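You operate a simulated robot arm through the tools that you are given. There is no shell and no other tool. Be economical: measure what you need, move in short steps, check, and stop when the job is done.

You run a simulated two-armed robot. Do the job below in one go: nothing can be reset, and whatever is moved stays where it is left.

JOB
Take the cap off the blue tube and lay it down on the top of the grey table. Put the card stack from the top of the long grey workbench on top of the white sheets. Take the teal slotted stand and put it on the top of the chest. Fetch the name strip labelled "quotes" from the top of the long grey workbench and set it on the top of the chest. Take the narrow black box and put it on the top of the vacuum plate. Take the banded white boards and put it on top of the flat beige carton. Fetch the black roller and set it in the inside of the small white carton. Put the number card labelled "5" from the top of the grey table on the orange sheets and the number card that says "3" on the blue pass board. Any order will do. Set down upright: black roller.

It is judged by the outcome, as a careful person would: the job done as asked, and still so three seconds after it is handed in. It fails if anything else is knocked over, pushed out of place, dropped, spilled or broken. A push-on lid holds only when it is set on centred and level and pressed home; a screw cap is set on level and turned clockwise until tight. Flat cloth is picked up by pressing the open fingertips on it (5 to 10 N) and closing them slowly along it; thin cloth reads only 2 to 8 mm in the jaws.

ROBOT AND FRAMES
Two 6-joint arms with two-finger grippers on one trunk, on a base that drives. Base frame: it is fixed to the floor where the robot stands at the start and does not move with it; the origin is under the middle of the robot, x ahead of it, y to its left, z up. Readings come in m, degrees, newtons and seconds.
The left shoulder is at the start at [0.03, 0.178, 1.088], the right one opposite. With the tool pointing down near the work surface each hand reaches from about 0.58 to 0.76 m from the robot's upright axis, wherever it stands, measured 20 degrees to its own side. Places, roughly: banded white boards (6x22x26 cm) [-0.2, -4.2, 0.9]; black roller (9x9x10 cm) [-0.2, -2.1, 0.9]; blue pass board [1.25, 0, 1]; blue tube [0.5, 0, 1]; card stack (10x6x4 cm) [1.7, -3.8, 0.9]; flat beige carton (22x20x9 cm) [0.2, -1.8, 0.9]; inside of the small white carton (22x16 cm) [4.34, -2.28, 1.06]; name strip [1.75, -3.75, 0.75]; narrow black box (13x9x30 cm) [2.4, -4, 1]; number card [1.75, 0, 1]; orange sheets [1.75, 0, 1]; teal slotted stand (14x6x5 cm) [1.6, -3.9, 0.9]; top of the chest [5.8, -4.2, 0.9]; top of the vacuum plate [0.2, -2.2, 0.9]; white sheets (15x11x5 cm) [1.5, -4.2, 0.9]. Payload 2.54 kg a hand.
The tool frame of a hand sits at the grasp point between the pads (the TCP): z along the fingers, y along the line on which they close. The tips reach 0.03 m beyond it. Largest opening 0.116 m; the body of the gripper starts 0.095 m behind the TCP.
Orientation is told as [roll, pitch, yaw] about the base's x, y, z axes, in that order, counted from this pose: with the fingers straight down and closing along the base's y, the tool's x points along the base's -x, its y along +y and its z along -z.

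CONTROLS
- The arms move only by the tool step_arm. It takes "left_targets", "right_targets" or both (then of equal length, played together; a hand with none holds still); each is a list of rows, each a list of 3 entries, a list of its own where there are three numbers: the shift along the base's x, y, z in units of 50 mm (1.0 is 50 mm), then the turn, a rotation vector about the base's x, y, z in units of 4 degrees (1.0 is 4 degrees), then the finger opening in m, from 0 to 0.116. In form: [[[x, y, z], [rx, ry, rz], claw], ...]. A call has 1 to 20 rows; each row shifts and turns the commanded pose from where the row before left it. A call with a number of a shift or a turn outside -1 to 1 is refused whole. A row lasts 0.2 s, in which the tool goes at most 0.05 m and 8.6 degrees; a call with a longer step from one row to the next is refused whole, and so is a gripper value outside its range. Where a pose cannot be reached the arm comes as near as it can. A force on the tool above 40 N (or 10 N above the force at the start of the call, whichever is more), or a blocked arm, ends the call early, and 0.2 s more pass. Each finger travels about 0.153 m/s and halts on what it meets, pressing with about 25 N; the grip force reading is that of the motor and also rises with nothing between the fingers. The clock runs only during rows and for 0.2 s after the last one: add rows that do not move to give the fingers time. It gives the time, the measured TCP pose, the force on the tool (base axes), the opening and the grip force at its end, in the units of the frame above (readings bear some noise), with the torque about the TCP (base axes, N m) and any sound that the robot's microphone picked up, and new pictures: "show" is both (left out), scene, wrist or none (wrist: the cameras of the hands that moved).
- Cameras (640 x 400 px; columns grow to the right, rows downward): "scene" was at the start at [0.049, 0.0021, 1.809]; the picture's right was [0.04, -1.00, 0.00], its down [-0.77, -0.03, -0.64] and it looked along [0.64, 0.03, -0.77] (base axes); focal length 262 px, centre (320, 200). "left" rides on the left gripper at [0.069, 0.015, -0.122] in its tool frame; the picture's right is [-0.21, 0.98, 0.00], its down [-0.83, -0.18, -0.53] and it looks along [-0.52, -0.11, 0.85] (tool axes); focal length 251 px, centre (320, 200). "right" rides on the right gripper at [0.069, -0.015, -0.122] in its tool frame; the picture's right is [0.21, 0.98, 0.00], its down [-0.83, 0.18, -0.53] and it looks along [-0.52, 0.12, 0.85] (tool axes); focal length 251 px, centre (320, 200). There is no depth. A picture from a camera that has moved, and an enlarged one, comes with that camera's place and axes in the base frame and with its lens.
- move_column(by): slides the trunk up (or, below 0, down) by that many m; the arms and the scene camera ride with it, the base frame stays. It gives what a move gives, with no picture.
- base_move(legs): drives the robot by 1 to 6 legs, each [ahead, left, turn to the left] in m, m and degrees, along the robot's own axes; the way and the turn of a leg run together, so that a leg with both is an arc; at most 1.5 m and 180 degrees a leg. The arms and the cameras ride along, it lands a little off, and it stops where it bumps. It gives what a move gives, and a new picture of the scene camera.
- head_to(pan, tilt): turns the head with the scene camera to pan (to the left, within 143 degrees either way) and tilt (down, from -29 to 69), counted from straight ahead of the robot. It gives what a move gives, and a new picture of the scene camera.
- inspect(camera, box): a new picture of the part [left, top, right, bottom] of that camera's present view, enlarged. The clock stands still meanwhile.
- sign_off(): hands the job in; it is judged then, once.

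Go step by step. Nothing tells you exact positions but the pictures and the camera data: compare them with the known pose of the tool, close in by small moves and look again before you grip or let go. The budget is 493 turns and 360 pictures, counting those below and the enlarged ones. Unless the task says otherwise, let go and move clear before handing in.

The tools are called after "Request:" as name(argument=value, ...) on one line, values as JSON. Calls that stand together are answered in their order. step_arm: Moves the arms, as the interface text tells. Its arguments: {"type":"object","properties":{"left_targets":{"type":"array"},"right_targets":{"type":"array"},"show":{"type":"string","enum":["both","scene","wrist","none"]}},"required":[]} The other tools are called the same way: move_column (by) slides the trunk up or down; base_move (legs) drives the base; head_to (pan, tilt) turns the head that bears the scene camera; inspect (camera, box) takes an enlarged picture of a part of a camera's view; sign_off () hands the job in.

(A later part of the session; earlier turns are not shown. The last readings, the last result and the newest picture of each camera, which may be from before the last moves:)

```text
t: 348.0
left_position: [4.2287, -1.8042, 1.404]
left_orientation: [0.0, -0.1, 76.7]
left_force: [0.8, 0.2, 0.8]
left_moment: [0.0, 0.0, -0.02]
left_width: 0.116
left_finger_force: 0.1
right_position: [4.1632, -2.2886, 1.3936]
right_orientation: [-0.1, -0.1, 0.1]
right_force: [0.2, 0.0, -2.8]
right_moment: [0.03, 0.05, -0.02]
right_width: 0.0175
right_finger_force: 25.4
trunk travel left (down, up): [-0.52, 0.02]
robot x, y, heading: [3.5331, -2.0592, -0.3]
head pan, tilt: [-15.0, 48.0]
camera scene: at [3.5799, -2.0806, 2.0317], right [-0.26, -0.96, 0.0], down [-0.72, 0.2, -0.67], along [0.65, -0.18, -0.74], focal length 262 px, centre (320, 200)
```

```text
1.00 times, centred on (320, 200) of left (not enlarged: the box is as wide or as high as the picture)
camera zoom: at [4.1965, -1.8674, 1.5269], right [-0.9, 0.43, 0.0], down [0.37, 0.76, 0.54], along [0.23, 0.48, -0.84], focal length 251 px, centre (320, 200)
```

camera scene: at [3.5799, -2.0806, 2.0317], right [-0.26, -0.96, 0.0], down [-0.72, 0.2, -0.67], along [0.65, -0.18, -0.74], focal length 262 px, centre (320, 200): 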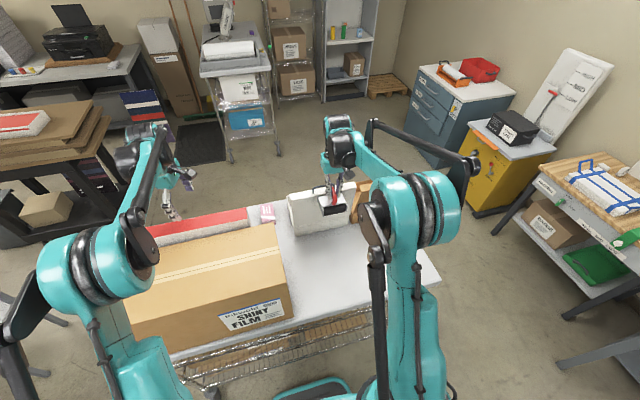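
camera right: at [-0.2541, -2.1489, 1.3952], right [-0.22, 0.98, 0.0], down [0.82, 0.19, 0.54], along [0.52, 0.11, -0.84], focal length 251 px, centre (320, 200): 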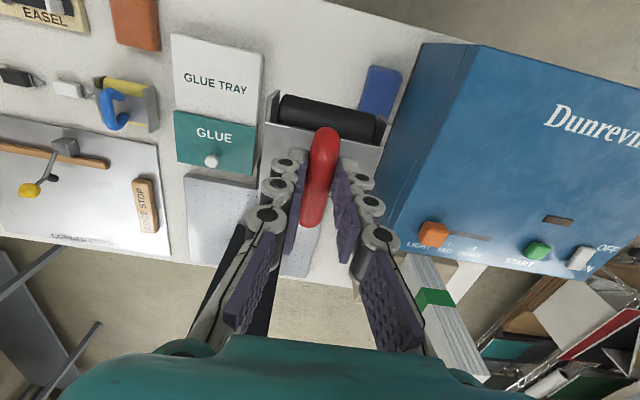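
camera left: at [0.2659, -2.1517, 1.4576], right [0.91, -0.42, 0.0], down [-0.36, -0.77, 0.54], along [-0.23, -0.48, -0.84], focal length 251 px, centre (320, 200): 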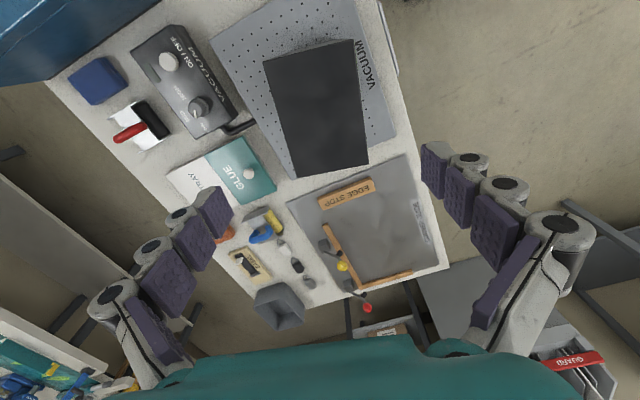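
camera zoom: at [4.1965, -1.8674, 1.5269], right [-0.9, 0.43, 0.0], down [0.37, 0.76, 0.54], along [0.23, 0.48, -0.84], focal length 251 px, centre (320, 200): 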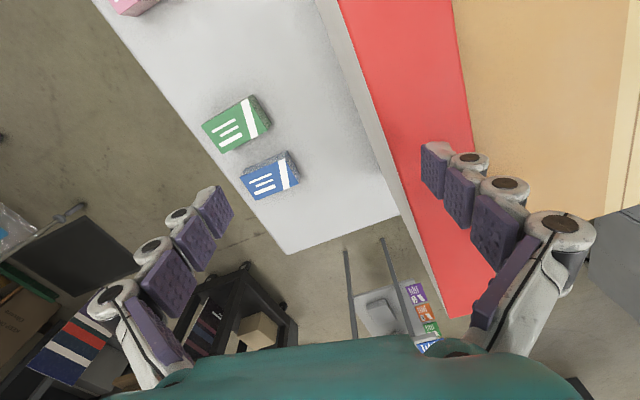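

The lid does stand on my side and leaning toward me, so reaching over it would be tight. I go round behind the trolley, where the carton is open.

Request:
base_move(legs=[[-0.35, 0, 0.3], [0, -1.08, 0], [1.5, 0, 0]])

Request:
head_to(pan=0, tilt=40)

```text
t: 362.5
left_position: [5.4007, -2.8361, 1.4041]
left_orientation: [-0.1, -0.1, 78.0]
left_force: [-0.4, -0.8, 0.6]
left_moment: [0.02, -0.01, 0.01]
left_width: 0.1159
left_finger_force: 0.0
right_position: [5.3452, -3.3203, 1.3935]
right_orientation: [-0.2, -0.1, 1.4]
right_force: [0.6, -0.3, -2.0]
right_moment: [-0.01, 0.03, 0.02]
right_width: 0.0174
right_finger_force: 24.9
trunk travel left (down, up): [-0.52, 0.02]
robot x, y, heading: [4.7115, -3.1071, 1.1]
head pan, tilt: [-15.0, 48.0]
camera scene: at [4.7581, -3.1262, 2.0317], right [-0.24, -0.97, 0.0], down [-0.72, 0.18, -0.67], along [0.65, -0.16, -0.74], focal length 262 px, centre (320, 200)
```

scene: 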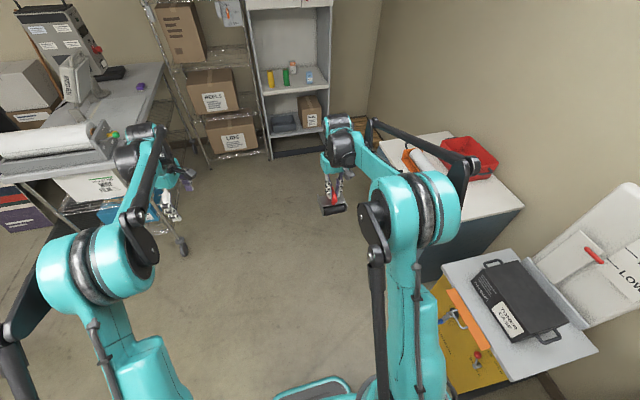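

```text
t: 363.2
left_position: [5.4009, -2.8354, 1.4045]
left_orientation: [0.0, -0.1, 77.9]
left_force: [-0.4, 1.0, -0.6]
left_moment: [-0.02, 0.03, -0.01]
left_width: 0.116
left_finger_force: 0.0
right_position: [5.3465, -3.3215, 1.3923]
right_orientation: [-0.2, -0.1, 1.5]
right_force: [0.2, -0.6, -2.8]
right_moment: [0.03, 0.06, 0.02]
right_width: 0.0175
right_finger_force: 24.7
trunk travel left (down, up): [-0.52, 0.02]
robot x, y, heading: [4.707, -3.1057, 0.9]
head pan, tilt: [0.0, 40.0]
camera scene: at [4.7673, -3.1057, 2.0431], right [0.02, -1.0, 0.0], down [-0.64, -0.01, -0.77], along [0.77, 0.01, -0.64], focal length 262 px, centre (320, 200)
```

scene: 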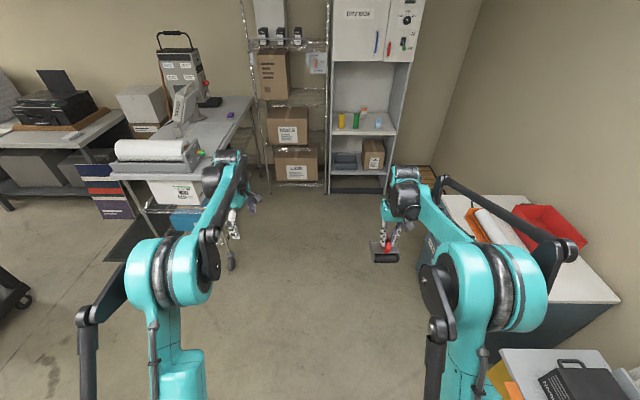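

Request:
base_move(legs=[[0.62, 0, 0], [0, 0, 179], [0, -0.6, 0]])

Request:
head_to(pan=-10, tilt=45)

```text
t: 377.0
left_position: [4.6349, -2.7626, 1.4056]
left_orientation: [-0.1, -0.1, -103.1]
left_force: [0.4, -1.5, 0.1]
left_moment: [0.03, 0.01, 0.02]
left_width: 0.1162
left_finger_force: 0.0
right_position: [4.6966, -2.2778, 1.3936]
right_orientation: [-0.3, 0.0, -179.6]
right_force: [0.1, 1.1, -2.7]
right_moment: [0.01, -0.07, -0.05]
right_width: 0.0173
right_finger_force: 25.1
trunk travel left (down, up): [-0.52, 0.02]
robot x, y, heading: [5.3312, -2.5025, 179.7]
head pan, tilt: [0.0, 40.0]
camera scene: at [5.2768, -2.5051, 2.0431], right [0.0, 1.0, 0.0], down [0.64, 0.0, -0.77], along [-0.77, 0.0, -0.64], focal length 262 px, centre (320, 200)
```

scene: 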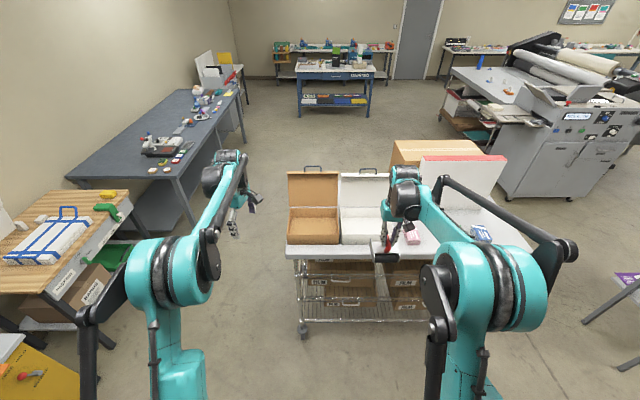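

```text
t: 377.8
left_position: [4.6351, -2.7601, 1.4063]
left_orientation: [-0.1, -0.1, -103.1]
left_force: [-0.2, 0.1, -0.1]
left_moment: [-0.02, 0.0, 0.01]
left_width: 0.116
left_finger_force: 0.1
right_position: [4.6979, -2.2757, 1.3927]
right_orientation: [-0.1, 0.0, -179.6]
right_force: [0.8, -0.3, -3.4]
right_moment: [-0.03, -0.01, 0.0]
right_width: 0.0175
right_finger_force: 25.9
trunk travel left (down, up): [-0.52, 0.02]
robot x, y, heading: [5.332, -2.501, 179.9]
head pan, tilt: [-10.0, 45.0]
camera scene: at [5.2818, -2.4893, 2.0359], right [0.17, 0.98, 0.0], down [0.7, -0.12, -0.71], along [-0.7, 0.12, -0.71], focal length 262 px, centre (320, 200)
```

scene: 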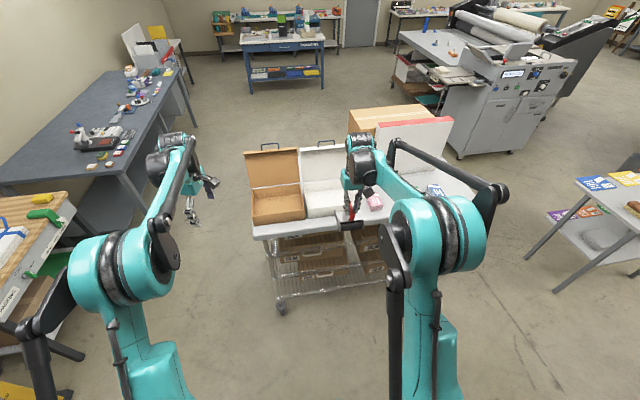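

Request:
inspect(camera="scene", box=[230, 130, 420, 260])

```text
3.08 times, centred on (325, 195) of scene
camera zoom: at [5.2818, -2.4893, 2.0359], right [0.17, 0.98, 0.0], down [0.7, -0.12, -0.71], along [-0.7, 0.12, -0.71], focal length 806 px, centre (305, 215)
```

zoom: 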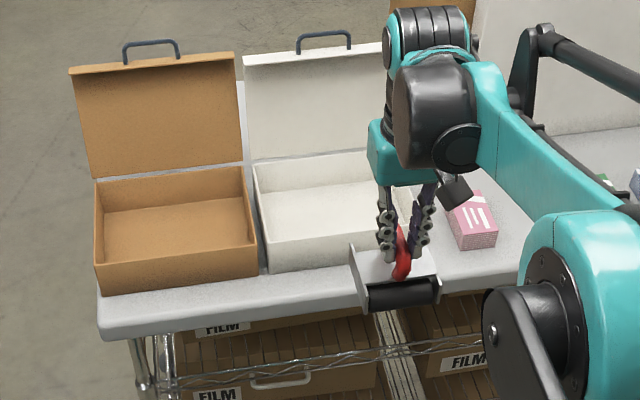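

From behind, the carton is open toward me: interior centre about (4.345, -2.277). I drive up 0.3 m.

Request:
base_move(legs=[[0.3, 0, 0]])

Request:
step_arm(right_targets=[[[0, 0, 0], [0, 0, 0], 0.0]], show="wrist")

Request:
inspect(camera="scene", box=[230, 130, 450, 290])

```text
t: 379.8
left_position: [4.3397, -2.7565, 1.4057]
left_orientation: [-0.1, -0.2, -103.3]
left_force: [0.7, -0.3, -0.5]
left_moment: [0.0, 0.02, 0.02]
left_width: 0.1158
left_finger_force: 0.0
right_position: [4.4048, -2.2719, 1.3938]
right_orientation: [-0.1, -0.1, -179.9]
right_force: [0.0, -0.4, -3.1]
right_moment: [0.0, -0.02, 0.0]
right_width: 0.0174
right_finger_force: 25.2
trunk travel left (down, up): [-0.52, 0.02]
robot x, y, heading: [5.0344, -2.4999, 179.6]
head pan, tilt: [-10.0, 45.0]
camera scene: at [4.9877, -2.4888, 2.0359], right [0.18, 0.98, 0.0], down [0.7, -0.13, -0.71], along [-0.7, 0.13, -0.71], focal length 262 px, centre (320, 200)
```

scene: 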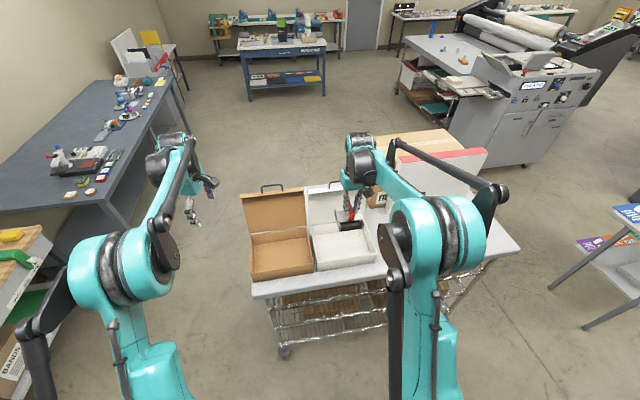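

```text
t: 380.2
left_position: [4.3392, -2.7574, 1.4061]
left_orientation: [0.0, -0.2, -103.2]
left_force: [0.9, -0.9, 0.4]
left_moment: [0.04, 0.01, -0.03]
left_width: 0.116
left_finger_force: 0.0
right_position: [4.4049, -2.2727, 1.3936]
right_orientation: [-0.1, -0.2, -179.9]
right_force: [1.4, -1.1, -2.6]
right_moment: [-0.01, -0.01, -0.01]
right_width: 0.0174
right_finger_force: 24.5
trunk travel left (down, up): [-0.52, 0.02]
robot x, y, heading: [5.0342, -2.503, 180.1]
head pan, tilt: [-10.0, 45.0]
camera right: at [4.474, -2.2577, 1.5153], right [0.22, -0.98, 0.0], down [-0.82, -0.18, 0.54], along [-0.52, -0.11, -0.84], focal length 251 px, centre (320, 200)
```

right: 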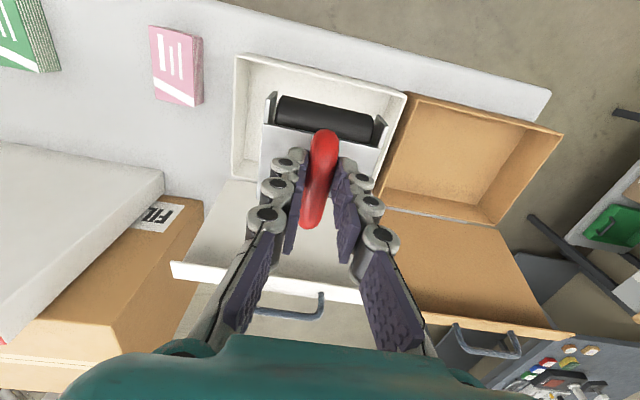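

```text
2.50 times, centred on (340, 210) of scene
camera zoom: at [4.9873, -2.4888, 2.0359], right [0.18, 0.98, 0.0], down [0.7, -0.13, -0.71], along [-0.7, 0.13, -0.71], focal length 654 px, centre (270, 175)
```

zoom: 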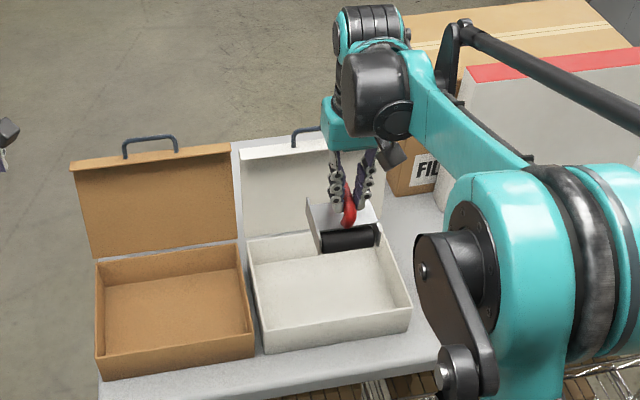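

Request:
step_arm(right_targets=[[[-0.75, 0, 0], [0, 0, 0], 0.0], [[-0.75, 0, 0], [0, 0, 0], 0.0], [[0, 0, -0.7], [0, 0, 0], 0.0], [[0, 0, -0.7], [0, 0, 0], 0.0], [[0, 0, -0.7], [0, 0, 0], 0.0], [[0, 0, -0.7], [0, 0, 0], 0.0], [[0, 0, -0.5], [0, 0, 0], 0.0], [[0, 0, 0], [0, 0, 0], 0.0]], show="wrist")

Request:
inspect(camera="scene", box=[280, 150, 420, 280])

```text
t: 382.0
left_position: [4.338, -2.7578, 1.4051]
left_orientation: [-0.1, 0.0, -103.3]
left_force: [0.3, 0.1, -0.6]
left_moment: [-0.03, 0.01, -0.01]
left_width: 0.1162
left_finger_force: 0.0
right_position: [4.3283, -2.2713, 1.2262]
right_orientation: [-0.3, -0.2, -179.9]
right_force: [0.0, 0.6, -2.8]
right_moment: [0.02, -0.02, 0.0]
right_width: 0.0171
right_finger_force: 25.3
trunk travel left (down, up): [-0.52, 0.02]
robot x, y, heading: [5.037, -2.4999, 179.6]
head pan, tilt: [-10.0, 45.0]
camera right: at [4.3977, -2.2576, 1.3491], right [0.22, -0.98, 0.0], down [-0.82, -0.18, 0.54], along [-0.52, -0.11, -0.84], focal length 251 px, centre (320, 200)
```

right: 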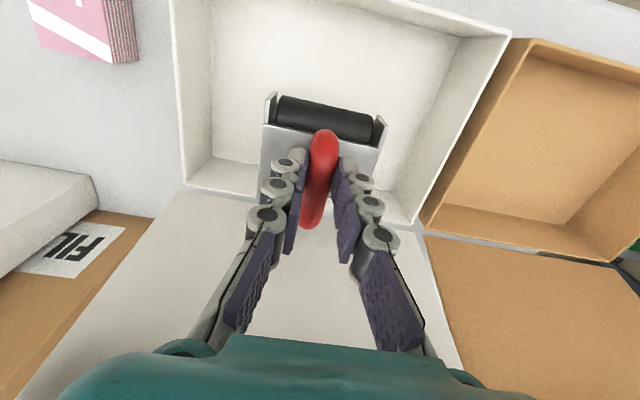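

```text
3.08 times, centred on (350, 215) of scene
camera zoom: at [4.9862, -2.489, 2.0359], right [0.18, 0.98, 0.0], down [0.7, -0.13, -0.71], along [-0.7, 0.13, -0.71], focal length 806 px, centre (228, 154)
```

zoom: 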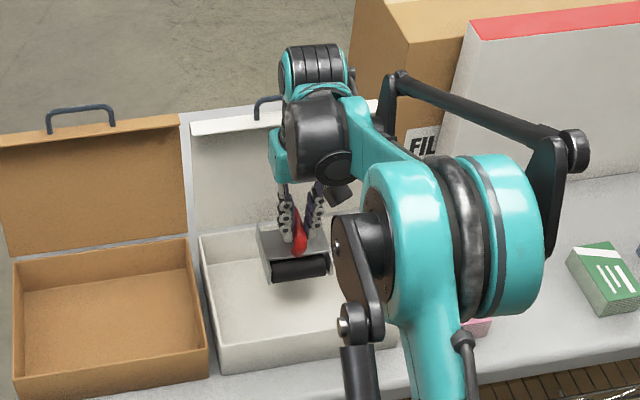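

Request:
step_arm(right_targets=[[[0.15, 0, -0.3], [0, 0, 0], 0.0], [[0, 0, -0.3], [0, 0, 0], 0.0], [[0, 0, -0.2], [0, 0, 0], 0.0], [[0, 0, -0.1], [0, 0, 0], 0.0], [[0, 0, 0], [0, 0, 0], 0.0]], show="wrist")

```text
t: 383.2
left_position: [4.3381, -2.7564, 1.4055]
left_orientation: [-0.1, 0.0, -103.3]
left_force: [-0.3, -0.3, 0.5]
left_moment: [0.05, 0.0, -0.01]
left_width: 0.1162
left_finger_force: 0.0
right_position: [4.3366, -2.2723, 1.1833]
right_orientation: [-0.1, -0.1, -180.0]
right_force: [-0.1, -0.2, -3.3]
right_moment: [0.0, -0.02, 0.0]
right_width: 0.0176
right_finger_force: 24.6
trunk travel left (down, up): [-0.52, 0.02]
robot x, y, heading: [5.0341, -2.5028, 179.5]
head pan, tilt: [-10.0, 45.0]
camera right: at [4.4057, -2.2573, 1.3051], right [0.22, -0.98, 0.0], down [-0.82, -0.18, 0.54], along [-0.52, -0.11, -0.84], focal length 251 px, centre (320, 200)
```

right: 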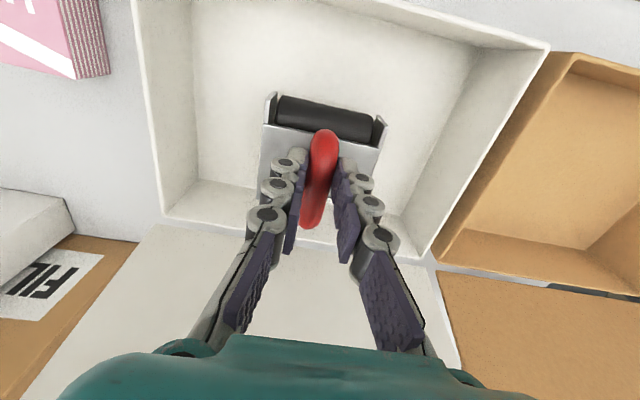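

Inside with clearance all round. Lowering gently to contact.

Request:
step_arm(right_targets=[[[0, 0, -0.07], [0, 0, 0], 0.0], [[0, 0, -0.07], [0, 0, 0], 0.0], [[0, 0, -0.07], [0, 0, 0], 0.0], [[0, 0, 0], [0, 0, 0], 0.0]], show="none")

```text
t: 384.2
left_position: [4.3374, -2.7569, 1.4048]
left_orientation: [-0.1, -0.1, -103.2]
left_force: [0.3, 0.3, -0.6]
left_moment: [0.0, 0.01, -0.02]
left_width: 0.1161
left_finger_force: 0.0
right_position: [4.3349, -2.2721, 1.1725]
right_orientation: [-0.2, -0.1, -179.8]
right_force: [-0.5, -0.2, -3.1]
right_moment: [0.0, 0.0, -0.03]
right_width: 0.0177
right_finger_force: 25.2
trunk travel left (down, up): [-0.52, 0.02]
robot x, y, heading: [5.0349, -2.5014, 179.3]
head pan, tilt: [-10.0, 45.0]
```

Request:
step_arm(right_targets=[[[0, 0, -0.06], [0, 0, 0], 0.0], [[0, 0, -0.06], [0, 0, 0], 0.0], [[0, 0, -0.06], [0, 0, 0], 0.0], [[0, 0, 0], [0, 0, 0], 0.0]], show="none")

```text
t: 385.2
left_position: [4.337, -2.7572, 1.4053]
left_orientation: [-0.1, -0.1, -103.3]
left_force: [-0.1, 0.4, 0.5]
left_moment: [-0.01, 0.03, 0.02]
left_width: 0.1161
left_finger_force: 0.3
right_position: [4.3344, -2.2711, 1.1647]
right_orientation: [-0.3, -0.1, -179.9]
right_force: [0.3, -0.5, -2.1]
right_moment: [0.01, -0.05, -0.02]
right_width: 0.0174
right_finger_force: 24.9
trunk travel left (down, up): [-0.52, 0.02]
robot x, y, heading: [5.0336, -2.5047, 179.7]
head pan, tilt: [-10.0, 45.0]
```

Request:
step_arm(right_targets=[[[0, 0, -0.06], [0, 0, 0], 0.0], [[0, 0, -0.06], [0, 0, 0], 0.0], [[0, 0, -0.06], [0, 0, 0], 0.0], [[0, 0, 0], [0, 0, 0], 0.0]], show="wrist")

```text
t: 386.2
left_position: [4.3396, -2.7584, 1.4063]
left_orientation: [-0.2, -0.1, -103.3]
left_force: [0.4, -0.1, 0.1]
left_moment: [0.01, 0.01, 0.01]
left_width: 0.116
left_finger_force: 0.0
right_position: [4.3368, -2.273, 1.1544]
right_orientation: [-0.2, -0.2, -179.9]
right_force: [0.5, 0.7, 19.0]
right_moment: [0.01, -0.06, 0.03]
right_width: 0.0176
right_finger_force: 24.9
trunk travel left (down, up): [-0.52, 0.02]
robot x, y, heading: [5.0342, -2.5015, 179.4]
head pan, tilt: [-10.0, 45.0]
camera right: at [4.4071, -2.2576, 1.2771], right [0.22, -0.98, 0.0], down [-0.82, -0.18, 0.54], along [-0.52, -0.11, -0.84], focal length 251 px, centre (320, 200)
```

right: 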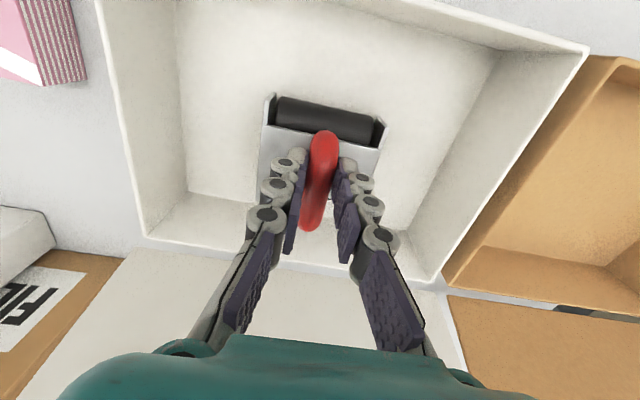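

Contact with the floor of the carton. I release and rise.

Request:
step_arm(right_targets=[[[0, 0, 0.03], [0, 0, 0], 0.02], [[0, 0, 0], [0, 0, 0], 0.035], [[0, 0, 0], [0, 0, 0], 0.045], [[0, 0, 0], [0, 0, 0], 0.045], [[0, 0, 0.3], [0, 0, 0], 0.045], [[0, 0, 0.6], [0, 0, 0], 0.045], [[0, 0, 0.8], [0, 0, 0], 0.045], [[0, 0, 0.9], [0, 0, 0], 0.045], [[0, 0, 0.9], [0, 0, 0], 0.045], [[0, 0, 0.9], [0, 0, 0], 0.045], [[0, 0, 0.5], [0, 0, 0], 0.045], [[0, 0, 0], [0, 0, 0], 0.045]], show="wrist")

```text
t: 388.8
left_position: [4.3386, -2.7571, 1.4057]
left_orientation: [0.0, -0.1, -103.3]
left_force: [-0.4, -1.1, -0.5]
left_moment: [0.0, -0.03, 0.0]
left_width: 0.116
left_finger_force: 0.0
right_position: [4.3364, -2.2719, 1.4016]
right_orientation: [-0.2, 0.0, -180.0]
right_force: [0.4, -0.6, -0.4]
right_moment: [0.0, 0.01, 0.01]
right_width: 0.0449
right_finger_force: 0.0
trunk travel left (down, up): [-0.52, 0.02]
robot x, y, heading: [5.0374, -2.5006, 179.5]
head pan, tilt: [-10.0, 45.0]
camera right: at [4.406, -2.2568, 1.5242], right [0.22, -0.98, 0.0], down [-0.82, -0.18, 0.54], along [-0.52, -0.11, -0.84], focal length 251 px, centre (320, 200)
```

right: 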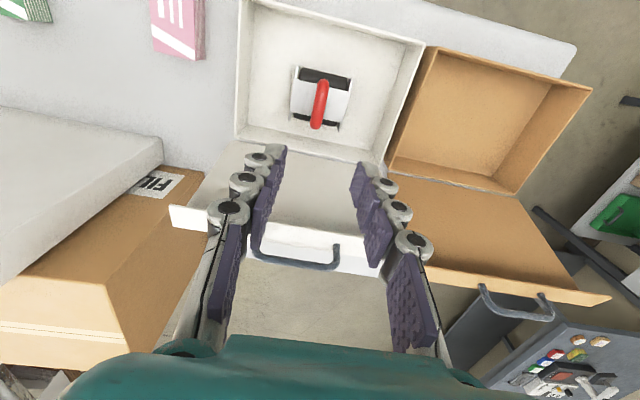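

The roller stands upright in the carton. Next I return to the bench for the teal stand and the QUOTES strip.

Request:
base_move(legs=[[-0.3, 0, 0.3], [0, 0.62, 0], [1.5, 0, 0], [1.5, 0, 0], [0.55, 0, 0]])

Request:
base_move(legs=[[0, 0, 90]])

Request:
head_to(pan=0, tilt=50)

```text
t: 411.0
left_position: [1.0401, -3.3373, 1.4054]
left_orientation: [-0.1, -0.1, -103.2]
left_force: [-0.5, 0.0, 0.1]
left_moment: [-0.01, -0.01, -0.02]
left_width: 0.1159
left_finger_force: 0.2
right_position: [1.0377, -2.8534, 1.4018]
right_orientation: [-0.2, -0.2, -179.9]
right_force: [0.7, -0.5, -0.1]
right_moment: [-0.01, 0.0, 0.0]
right_width: 0.0449
right_finger_force: 0.2
trunk travel left (down, up): [-0.52, 0.02]
robot x, y, heading: [1.7342, -3.0838, 179.6]
head pan, tilt: [-10.0, 45.0]
camera scene: at [1.6886, -3.0696, 2.0359], right [0.18, 0.98, 0.0], down [0.7, -0.13, -0.71], along [-0.7, 0.13, -0.71], focal length 262 px, centre (320, 200)
```

scene: 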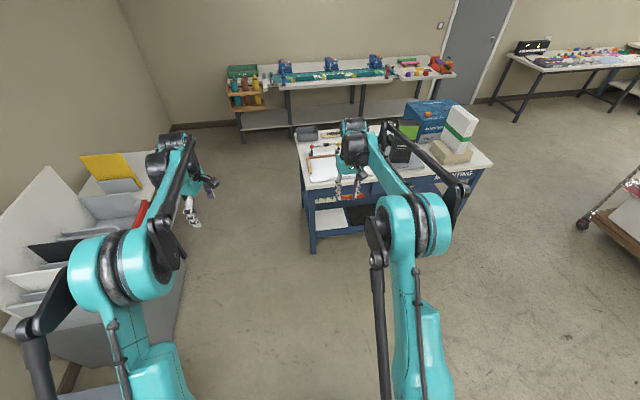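

```text
t: 415.1
left_position: [1.9679, -3.7871, 1.4057]
left_orientation: [-0.1, -0.2, -15.3]
left_force: [0.0, -0.6, 0.5]
left_moment: [-0.01, 0.03, 0.01]
left_width: 0.1158
left_finger_force: 0.0
right_position: [1.4812, -3.7737, 1.4041]
right_orientation: [-0.2, -0.2, -91.8]
right_force: [0.2, 0.1, -0.6]
right_moment: [0.0, 0.02, -0.02]
right_width: 0.0449
right_finger_force: 0.1
trunk travel left (down, up): [-0.52, 0.02]
robot x, y, heading: [1.7372, -3.0854, -92.5]
head pan, tilt: [-10.0, 45.0]
camera scene: at [1.7218, -3.1339, 2.0359], right [-0.98, 0.21, 0.0], down [0.15, 0.69, -0.71], along [-0.15, -0.69, -0.71], focal length 262 px, centre (320, 200)
```

scene: 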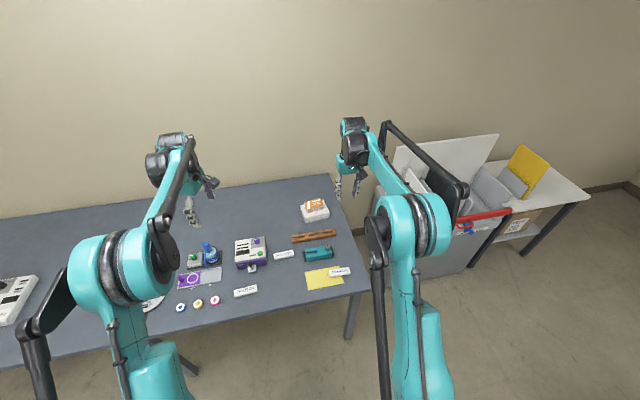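

```text
t: 415.8
left_position: [1.9659, -3.7885, 1.4056]
left_orientation: [-0.1, -0.1, -15.3]
left_force: [0.1, -0.3, -0.2]
left_moment: [0.02, 0.01, 0.02]
left_width: 0.1161
left_finger_force: 0.1
right_position: [1.4819, -3.7734, 1.4025]
right_orientation: [-0.2, -0.1, -91.9]
right_force: [0.1, 0.6, 0.8]
right_moment: [0.02, 0.01, -0.01]
right_width: 0.0449
right_finger_force: 0.1
trunk travel left (down, up): [-0.52, 0.02]
robot x, y, heading: [1.7349, -3.0836, -92.5]
head pan, tilt: [0.0, 50.0]
camera scene: at [1.7363, -3.1314, 2.029], right [-1.0, 0.04, 0.0], down [0.03, 0.77, -0.64], along [-0.03, -0.64, -0.77], focal length 262 px, centre (320, 200)
```

scene: 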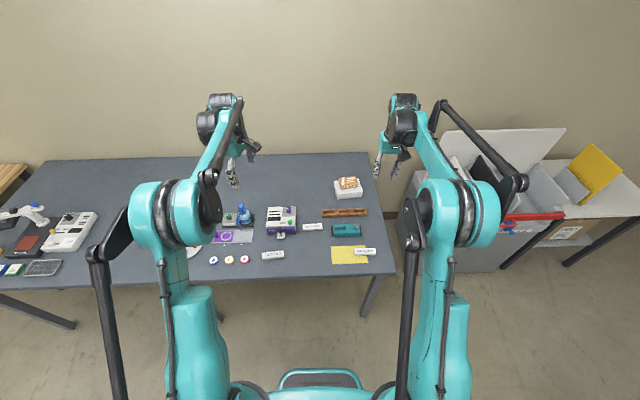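

Request:
base_move(legs=[[0.08, 0, 2.4]])

Request:
step_arm(right_targets=[[[0, 0, 0], [0, 0, 1], 0.08], [[0, 0, 0], [0, 0, 1], 0.08], [[0, 0, 0], [0, 0, 1], 0.08], [[0, 0, 0], [0, 0, 1], 0.08], [[0, 0, 0], [0, 0, 1], 0.08], [[0, 0, 0], [0, 0, 1], 0.08], [[0, 0, 0], [0, 0, 1], 0.08], [[0, 0, 0], [0, 0, 1], 0.08], [[0, 0, 0], [0, 0, 1], 0.08], [[0, 0, 0], [0, 0, 1], 0.08], [[0, 0, 0], [0, 0, 1], 0.08], [[0, 0, 0], [0, 0, 1], 0.08], [[0, 0, 0], [0, 0, 1], 0.08], [[0, 0, 0], [0, 0, 1], 0.08], [[0, 0, 0], [0, 0, 1], 0.08], [[0, 0, 0], [0, 0, 1], 0.08], [[0, 0, 0], [0, 0, 1], 0.08], [[0, 0, 0], [0, 0, 1], 0.08], [[0, 0, 0], [0, 0, 1], 0.08], [[0, 0, 0], [0, 0, 1], 0.08]], show="none")

Request:
move_column(by=-0.28)

Request:
step_arm(right_targets=[[[0, 0, 0], [0, 0, 1], 0.08], [[0, 0, 0], [0, 0, 1], 0.08], [[0, 0, 0], [0, 0, 0.4], 0.08], [[0, 0, 0], [0, 0, 0], 0.08]], left_targets=[[[0, 0, 0], [0, 0, 1], 0.08], [[0, 0, 0], [0, 0, 1], 0.08], [[0, 0, 0], [0, 0, 1], 0.08], [[0, 0, 0], [0, 0, 0], 0.08]], show="wrist")

```text
t: 416.9
left_position: [1.9928, -3.8546, 1.407]
left_orientation: [-0.3, -0.1, -12.9]
left_force: [-0.4, 0.0, -0.4]
left_moment: [-0.02, -0.01, 0.03]
left_width: 0.1162
left_finger_force: 0.0
right_position: [1.5099, -3.8599, 1.4036]
right_orientation: [-0.3, -0.2, -89.5]
right_force: [-1.1, 0.5, -0.4]
right_moment: [-0.02, 0.01, -0.01]
right_width: 0.0451
right_finger_force: 0.0
trunk travel left (down, up): [-0.52, 0.02]
robot x, y, heading: [1.7349, -3.162, -89.7]
head pan, tilt: [0.0, 50.0]
camera scene: at [1.7362, -3.2072, 2.0291], right [-1.0, 0.0, 0.0], down [0.0, 0.77, -0.64], along [0.0, -0.64, -0.77], focal length 262 px, centre (320, 200)
```

scene: 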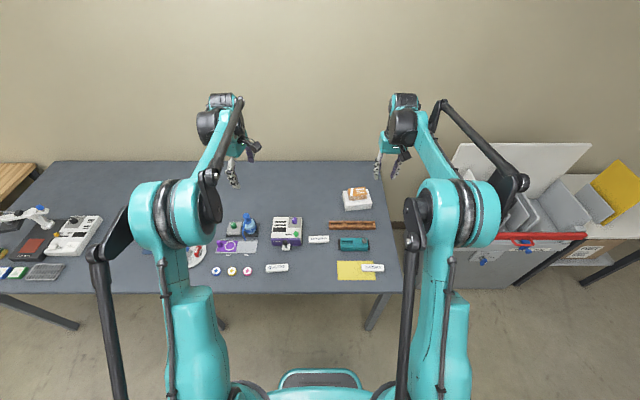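

```text
t: 421.1
left_position: [1.9944, -3.8558, 1.4046]
left_orientation: [-0.2, -0.1, -12.9]
left_force: [0.0, 0.0, -0.8]
left_moment: [0.01, 0.0, 0.01]
left_width: 0.116
left_finger_force: 0.1
right_position: [1.5099, -3.8626, 1.4018]
right_orientation: [-0.3, -0.2, -9.3]
right_force: [-0.6, -0.1, -0.4]
right_moment: [0.01, -0.01, 0.0]
right_width: 0.0802
right_finger_force: 0.1
trunk travel left (down, up): [-0.52, 0.02]
robot x, y, heading: [1.7297, -3.162, -89.8]
head pan, tilt: [0.0, 50.0]
```

```text
t: 423.9
left_position: [1.9949, -3.8563, 1.1246]
left_orientation: [0.0, 0.0, -13.0]
left_force: [0.8, -1.0, -0.1]
left_moment: [-0.02, 0.01, 0.01]
left_width: 0.1159
left_finger_force: 0.0
right_position: [1.509, -3.8617, 1.1227]
right_orientation: [-0.2, -0.2, -9.5]
right_force: [-0.1, 0.5, 0.1]
right_moment: [0.02, -0.01, 0.0]
right_width: 0.0799
right_finger_force: 0.0
trunk travel left (down, up): [-0.24, 0.3]
robot x, y, heading: [1.7313, -3.1596, -89.7]
head pan, tilt: [0.0, 50.0]
```

```text
t: 424.9
left_position: [1.9942, -3.8565, 1.1236]
left_orientation: [-0.1, -0.1, -0.8]
left_force: [0.1, 0.0, 0.0]
left_moment: [0.01, -0.01, -0.02]
left_width: 0.0801
left_finger_force: 0.1
right_position: [1.5096, -3.8616, 1.1234]
right_orientation: [-0.2, -0.1, 0.3]
right_force: [-0.8, -1.2, -0.1]
right_moment: [0.0, 0.01, -0.02]
right_width: 0.08
right_finger_force: 0.2
trunk travel left (down, up): [-0.24, 0.3]
robot x, y, heading: [1.7388, -3.1623, -90.1]
head pan, tilt: [0.0, 50.0]
camera right: at [1.4406, -3.8765, 1.2435], right [-0.22, 0.98, 0.0], down [0.82, 0.19, 0.54], along [0.52, 0.11, -0.84], focal length 251 px, centre (320, 200)
camera left: at [1.9251, -3.8396, 1.2473], right [0.23, 0.97, 0.0], down [0.82, -0.19, 0.54], along [0.52, -0.12, -0.84], focal length 251 px, centre (320, 200)
```

right: 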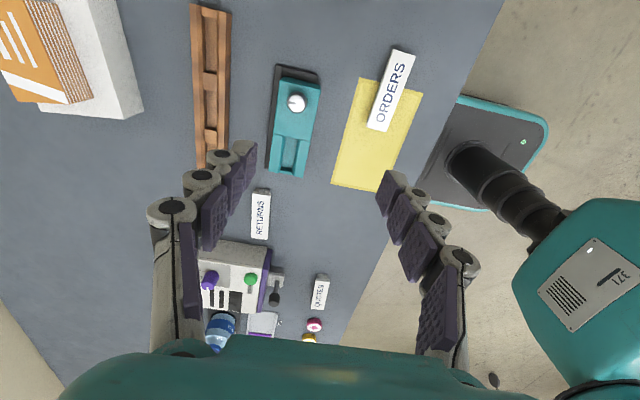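
left: 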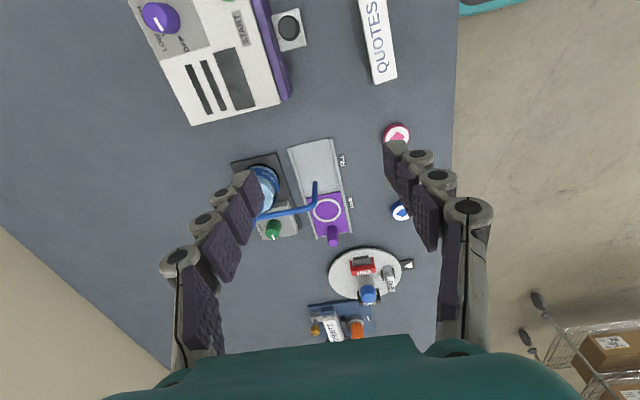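

I see the stand under the right hand (centre about (1.556, -3.893)) and QUOTES at about (1.95, -3.765). I move both hands over and lower part-way.

Request:
step_arm(right_targets=[[[0.47, -0.31, -0.3], [0, 0, 0.4], 0.08], [[0.47, -0.31, -0.4], [0, 0, 0], 0.08], [[0, 0, -0.7], [0, 0, 0], 0.08], [[0, 0, -0.7], [0, 0, 0], 0.08], [[0, 0, -0.5], [0, 0, 0], 0.08], [[0, 0, 0], [0, 0, 0], 0.08]], left_targets=[[[-0.44, 0.9, 0], [0, 0, 0], 0.06], [[-0.44, 0.9, 0], [0, 0, 0], 0.06], [[0, 0, -0.7], [0, 0, 0], 0.06], [[0, 0, -0.7], [0, 0, 0], 0.06], [[0, 0, -0.5], [0, 0, 0], 0.06], [[0, 0, 0], [0, 0, 0], 0.06]], show="wrist")

```text
t: 426.3
left_position: [1.9515, -3.7674, 1.0281]
left_orientation: [-0.1, -0.1, -0.9]
left_force: [0.2, 0.3, 0.2]
left_moment: [0.02, 0.0, 0.01]
left_width: 0.0602
left_finger_force: 0.0
right_position: [1.557, -3.8917, 0.9915]
right_orientation: [-0.2, -0.2, 1.7]
right_force: [0.3, 0.8, 0.4]
right_moment: [-0.02, -0.01, 0.01]
right_width: 0.0797
right_finger_force: 0.0
trunk travel left (down, up): [-0.24, 0.3]
robot x, y, heading: [1.7342, -3.1625, -90.1]
head pan, tilt: [0.0, 50.0]
camera right: at [1.4896, -3.9081, 1.1133], right [-0.24, 0.97, 0.0], down [0.82, 0.21, 0.54], along [0.52, 0.13, -0.84], focal length 251 px, centre (320, 200)
camera left: at [1.8822, -3.7499, 1.1508], right [0.23, 0.97, 0.0], down [0.82, -0.19, 0.54], along [0.52, -0.12, -0.84], focal length 251 px, centre (320, 200)
```

right: 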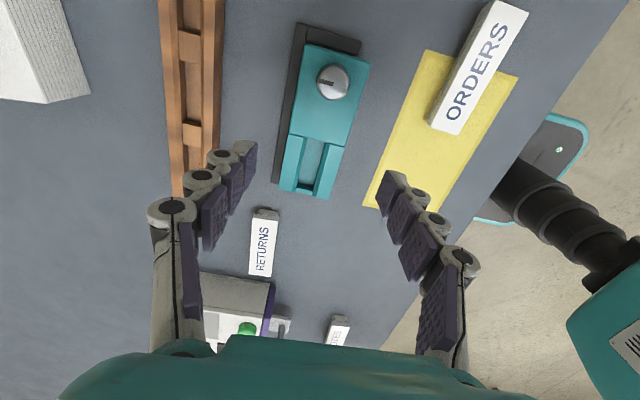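
left: 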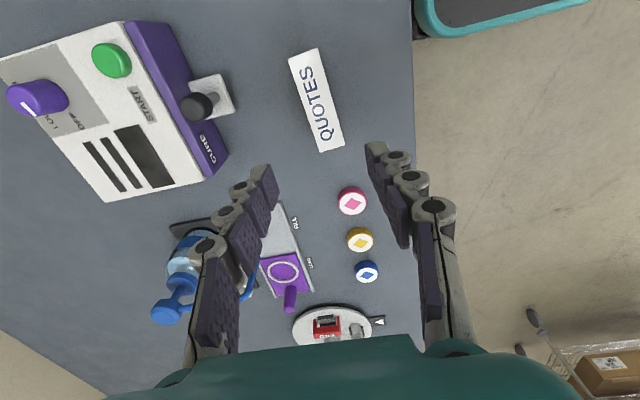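

Request:
step_arm(right_targets=[[[0.02, 0.03, -0.6], [0, 0, -0.4], 0.08], [[0, 0, -0.6], [0, 0, 0], 0.08], [[0, 0, -0.5], [0, 0, 0], 0.08], [[0, 0, -0.3], [0, 0, 0], 0.08], [[0, 0, 0], [0, 0, 0], 0.08]], left_targets=[[[-0.23, 0.07, -0.6], [0, 0, 0.9], 0.06], [[0, 0, -0.6], [0, 0, 0.2], 0.06], [[0, 0, -0.6], [0, 0, 0], 0.06], [[0, 0, -0.5], [0, 0, 0], 0.06], [[0, 0, 0], [0, 0, 0], 0.06]], show="wrist")

```text
t: 427.5
left_position: [1.9403, -3.7617, 0.9153]
left_orientation: [-0.1, 0.0, 3.6]
left_force: [0.2, 1.2, 0.2]
left_moment: [0.0, -0.01, 0.02]
left_width: 0.06
left_finger_force: 0.0
right_position: [1.558, -3.8915, 0.8918]
right_orientation: [-0.2, -0.1, 0.0]
right_force: [-0.7, 0.1, 0.6]
right_moment: [-0.01, -0.01, 0.02]
right_width: 0.0801
right_finger_force: 0.1
trunk travel left (down, up): [-0.24, 0.3]
robot x, y, heading: [1.7363, -3.1583, -90.0]
head pan, tilt: [0.0, 50.0]
camera right: at [1.4887, -3.9053, 1.0139], right [-0.22, 0.98, 0.0], down [0.82, 0.18, 0.54], along [0.52, 0.11, -0.84], focal length 251 px, centre (320, 200)
camera left: at [1.8695, -3.7492, 1.0378], right [0.15, 0.99, 0.0], down [0.83, -0.13, 0.54], along [0.53, -0.08, -0.84], focal length 251 px, centre (320, 200)
```

right: 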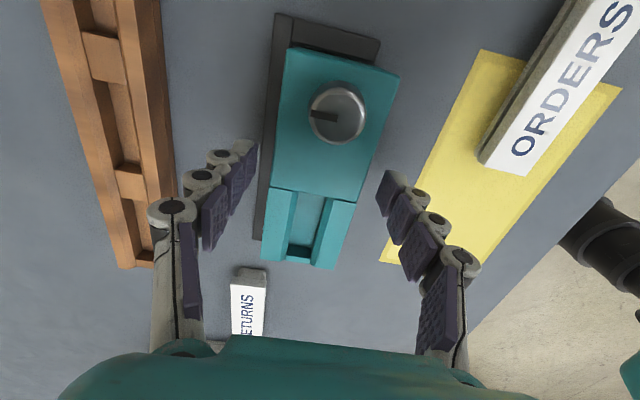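
left: 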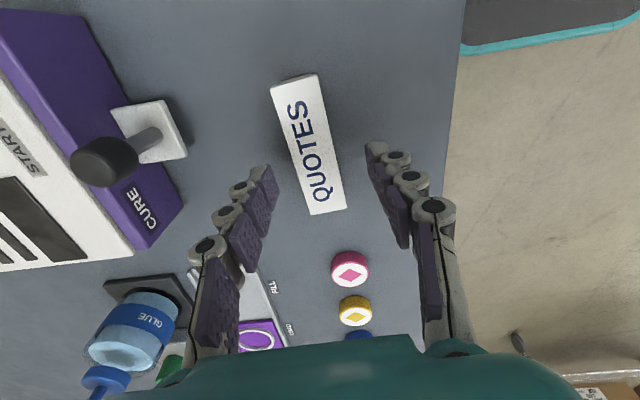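

Request:
step_arm(right_targets=[[[0, -0.15, 0], [0, 0, 0], 0.08], [[0, 0, -0.2], [0, 0, 0], 0.08], [[0, 0, 0], [0, 0, 0], 0.07], [[0, 0, 0], [0, 0, 0], 0.06], [[0, 0, 0], [0, 0, 0], 0.05], [[0, 0, 0], [0, 0, 0], 0.045], [[0, 0, 0], [0, 0, 0], 0.045]], left_targets=[[[0, -0.05, -0.4], [0, 0, 0], 0.06], [[0, 0, -0.36], [0, 0, 0], 0.06], [[0, 0, 0], [0, 0, 0], 0.045], [[0, 0, 0], [0, 0, 0], 0.03], [[0, 0, 0], [0, 0, 0], 0.02], [[0, 0, 0], [0, 0, 0], 0.01], [[0, 0, 0], [0, 0, 0], 0.01]], show="wrist")

```text
t: 429.1
left_position: [1.9398, -3.764, 0.88]
left_orientation: [-0.2, -0.1, 3.5]
left_force: [0.0, -0.4, 1.0]
left_moment: [-0.05, -0.01, -0.04]
left_width: 0.031
left_finger_force: 25.1
right_position: [1.5578, -3.8955, 0.884]
right_orientation: [-0.2, -0.2, 0.1]
right_force: [0.3, 22.0, 0.8]
right_moment: [0.58, -0.06, -0.05]
right_width: 0.0595
right_finger_force: 10.4
trunk travel left (down, up): [-0.24, 0.3]
robot x, y, heading: [1.7374, -3.1595, -90.0]
head pan, tilt: [0.0, 50.0]
camera right: at [1.4891, -3.9105, 1.0052], right [-0.22, 0.98, 0.0], down [0.82, 0.18, 0.54], along [0.52, 0.11, -0.84], focal length 251 px, centre (320, 200)
camera left: at [1.8691, -3.7515, 1.002], right [0.15, 0.99, 0.0], down [0.83, -0.13, 0.54], along [0.53, -0.09, -0.84], focal length 251 px, centre (320, 200)
```

right: 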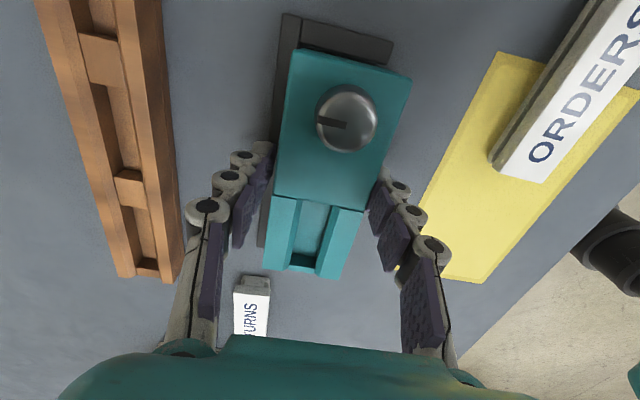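
left: 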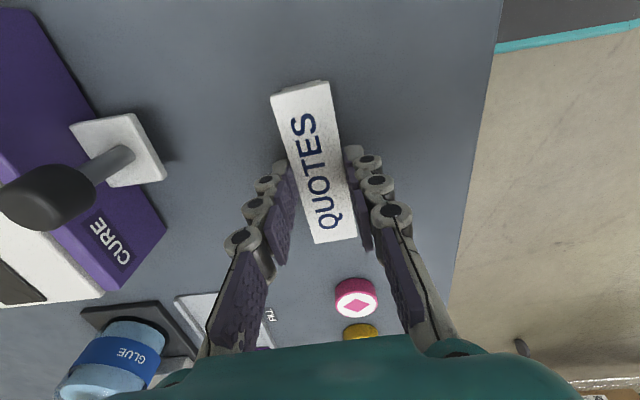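

The strip is held. The stand is touched by only one finger, so I shift the right hand slightly toward +y and finish closing.

Request:
step_arm(right_targets=[[[0, 0.06, 0], [0, 0, 0], 0.045], [[0, 0.04, 0], [0, 0, 0], 0.045], [[0, 0, 0], [0, 0, 0], 0.045], [[0, 0, 0], [0, 0, 0], 0.045]], show="wrist")

```text
t: 430.1
left_position: [1.9389, -3.7662, 0.8787]
left_orientation: [-0.2, -0.1, 3.4]
left_force: [-0.1, 0.8, -0.2]
left_moment: [0.02, -0.03, 0.02]
left_width: 0.031
left_finger_force: 25.1
right_position: [1.5572, -3.8938, 0.8837]
right_orientation: [-0.4, -0.1, 0.1]
right_force: [-2.5, -6.6, 15.6]
right_moment: [-0.27, 0.01, -0.03]
right_width: 0.0555
right_finger_force: 25.1
trunk travel left (down, up): [-0.24, 0.3]
robot x, y, heading: [1.7347, -3.1624, -89.8]
head pan, tilt: [0.0, 50.0]
camera right: at [1.4892, -3.9078, 1.0051], right [-0.22, 0.98, -0.01], down [0.82, 0.19, 0.53], along [0.52, 0.11, -0.84], focal length 251 px, centre (320, 200)
```

right: 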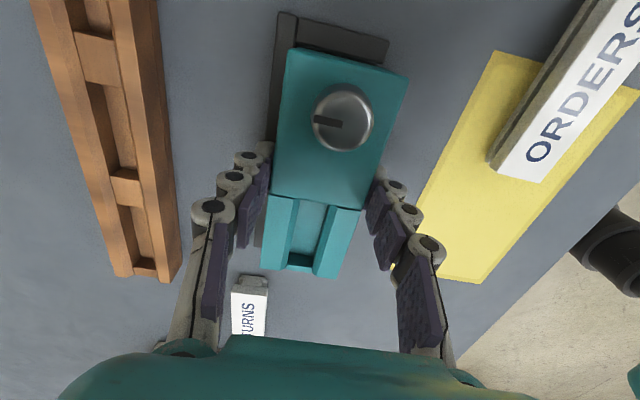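

Request:
step_arm(right_targets=[[[0, 0, 0.1], [0, 0, 0], 0.045], [[0, 0, 0.2], [0, 0, 0], 0.045], [[0, 0, 0.4], [0, 0, 0], 0.045], [[0, 0, 0.4], [0, 0, 0], 0.045], [[0, 0, 0], [0, 0, 0], 0.045]], left_targets=[[[0, 0, 0.1], [0, 0, 0], 0.01], [[0, 0, 0.2], [0, 0, 0], 0.01], [[0, 0, 0.4], [0, 0, 0], 0.01], [[0, 0, 0.4], [0, 0, 0], 0.01], [[0, 0, 0], [0, 0, 0], 0.01]], show="wrist")

```text
t: 431.3
left_position: [1.9385, -3.768, 0.9326]
left_orientation: [0.0, -0.1, 3.5]
left_force: [-0.1, -0.2, -0.7]
left_moment: [-0.02, -0.03, 0.0]
left_width: 0.0306
left_finger_force: 25.3
right_position: [1.5584, -3.8952, 0.9361]
right_orientation: [-0.1, -0.2, 0.2]
right_force: [0.1, -0.6, -3.1]
right_moment: [0.01, 0.03, -0.01]
right_width: 0.0552
right_finger_force: 25.0
trunk travel left (down, up): [-0.24, 0.3]
robot x, y, heading: [1.7316, -3.162, -90.0]
head pan, tilt: [0.0, 50.0]
camera right: at [1.4897, -3.9096, 1.059], right [-0.22, 0.98, 0.0], down [0.82, 0.18, 0.54], along [0.52, 0.11, -0.84], focal length 251 px, centre (320, 200)
camera left: at [1.8681, -3.7562, 1.0548], right [0.15, 0.99, 0.0], down [0.83, -0.13, 0.54], along [0.53, -0.08, -0.84], focal length 251 px, centre (320, 200)
```

right: 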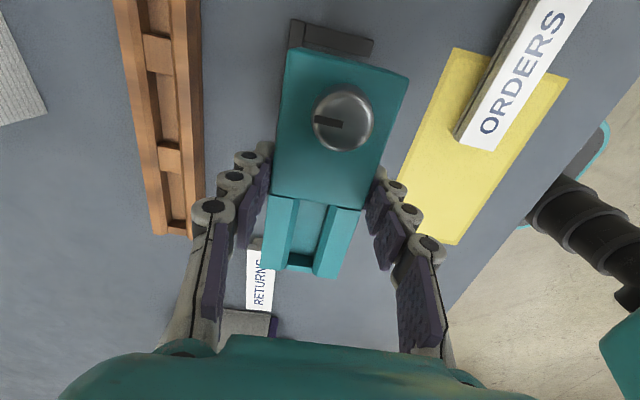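
left: 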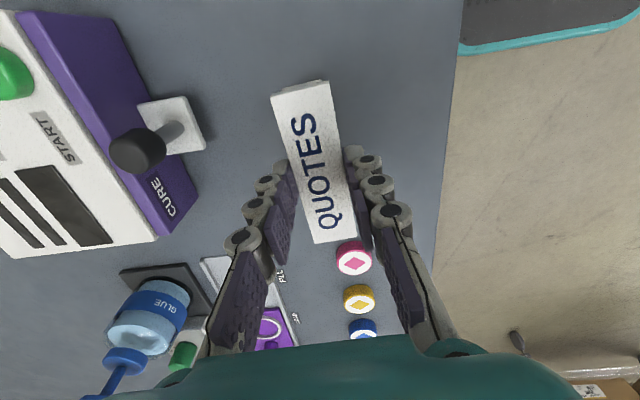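

Both are held. I raise the trunk, back off, and drive along the aisle to the chest.

Request:
move_column(by=0.29)

Request:
base_move(legs=[[-0.05, 0, 0], [0, 0, 90], [1.5, 0, 0], [1.5, 0, 0], [0.75, 0, 0]])

Request:
head_to(pan=-50, tilt=40)

```text
t: 434.2
left_position: [1.939, -3.7688, 1.2225]
left_orientation: [-0.1, 0.0, 3.5]
left_force: [1.1, 0.2, -1.5]
left_moment: [0.01, 0.02, 0.03]
left_width: 0.031
left_finger_force: 25.1
right_position: [1.5587, -3.8934, 1.2273]
right_orientation: [-0.2, -0.2, 0.1]
right_force: [-0.3, -0.3, -3.6]
right_moment: [0.02, 0.0, 0.01]
right_width: 0.0551
right_finger_force: 24.8
trunk travel left (down, up): [-0.53, 0.01]
robot x, y, heading: [1.7367, -3.1616, -89.8]
head pan, tilt: [0.0, 50.0]
```

```text
t: 456.8
left_position: [6.0986, -2.818, 1.2224]
left_orientation: [0.0, -0.1, 95.1]
left_force: [-0.3, 0.0, -0.7]
left_moment: [-0.03, -0.02, 0.03]
left_width: 0.0309
left_finger_force: 24.8
right_position: [6.2359, -3.1951, 1.2279]
right_orientation: [-0.2, -0.3, 91.5]
right_force: [0.1, -0.5, -4.8]
right_moment: [-0.02, 0.04, 0.02]
right_width: 0.0554
right_finger_force: 25.3
trunk travel left (down, up): [-0.53, 0.01]
robot x, y, heading: [5.5004, -3.0376, 1.7]
head pan, tilt: [0.0, 50.0]
camera scene: at [5.548, -3.038, 2.039], right [0.03, -1.0, 0.0], down [-0.77, -0.02, -0.64], along [0.64, 0.02, -0.77], focal length 262 px, centre (320, 200)
```

scene: 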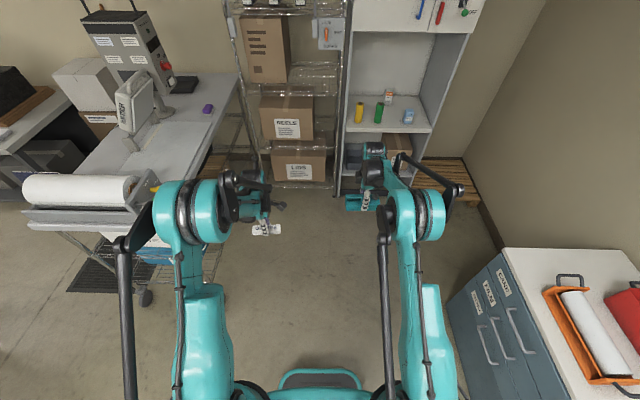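

```text
t: 458.0
left_position: [6.0991, -2.8184, 1.2227]
left_orientation: [-0.1, -0.1, 95.0]
left_force: [0.2, 0.4, -0.5]
left_moment: [0.0, 0.0, 0.01]
left_width: 0.0309
left_finger_force: 24.8
right_position: [6.2354, -3.1956, 1.2279]
right_orientation: [-0.2, -0.1, 91.6]
right_force: [0.3, 0.3, -3.5]
right_moment: [0.01, 0.0, -0.02]
right_width: 0.0551
right_finger_force: 24.4
trunk travel left (down, up): [-0.53, 0.01]
robot x, y, heading: [5.4996, -3.0441, 1.7]
head pan, tilt: [-50.0, 40.0]
camera scene: at [5.5282, -3.1036, 2.0531], right [-0.75, -0.66, 0.0], down [-0.43, 0.48, -0.77], along [0.51, -0.57, -0.64], focal length 262 px, centre (320, 200)
```

scene: 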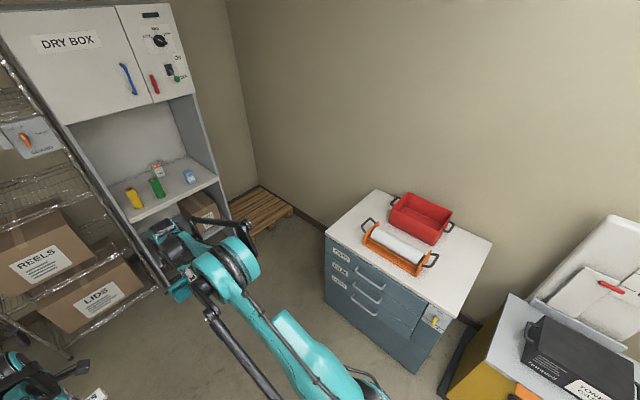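

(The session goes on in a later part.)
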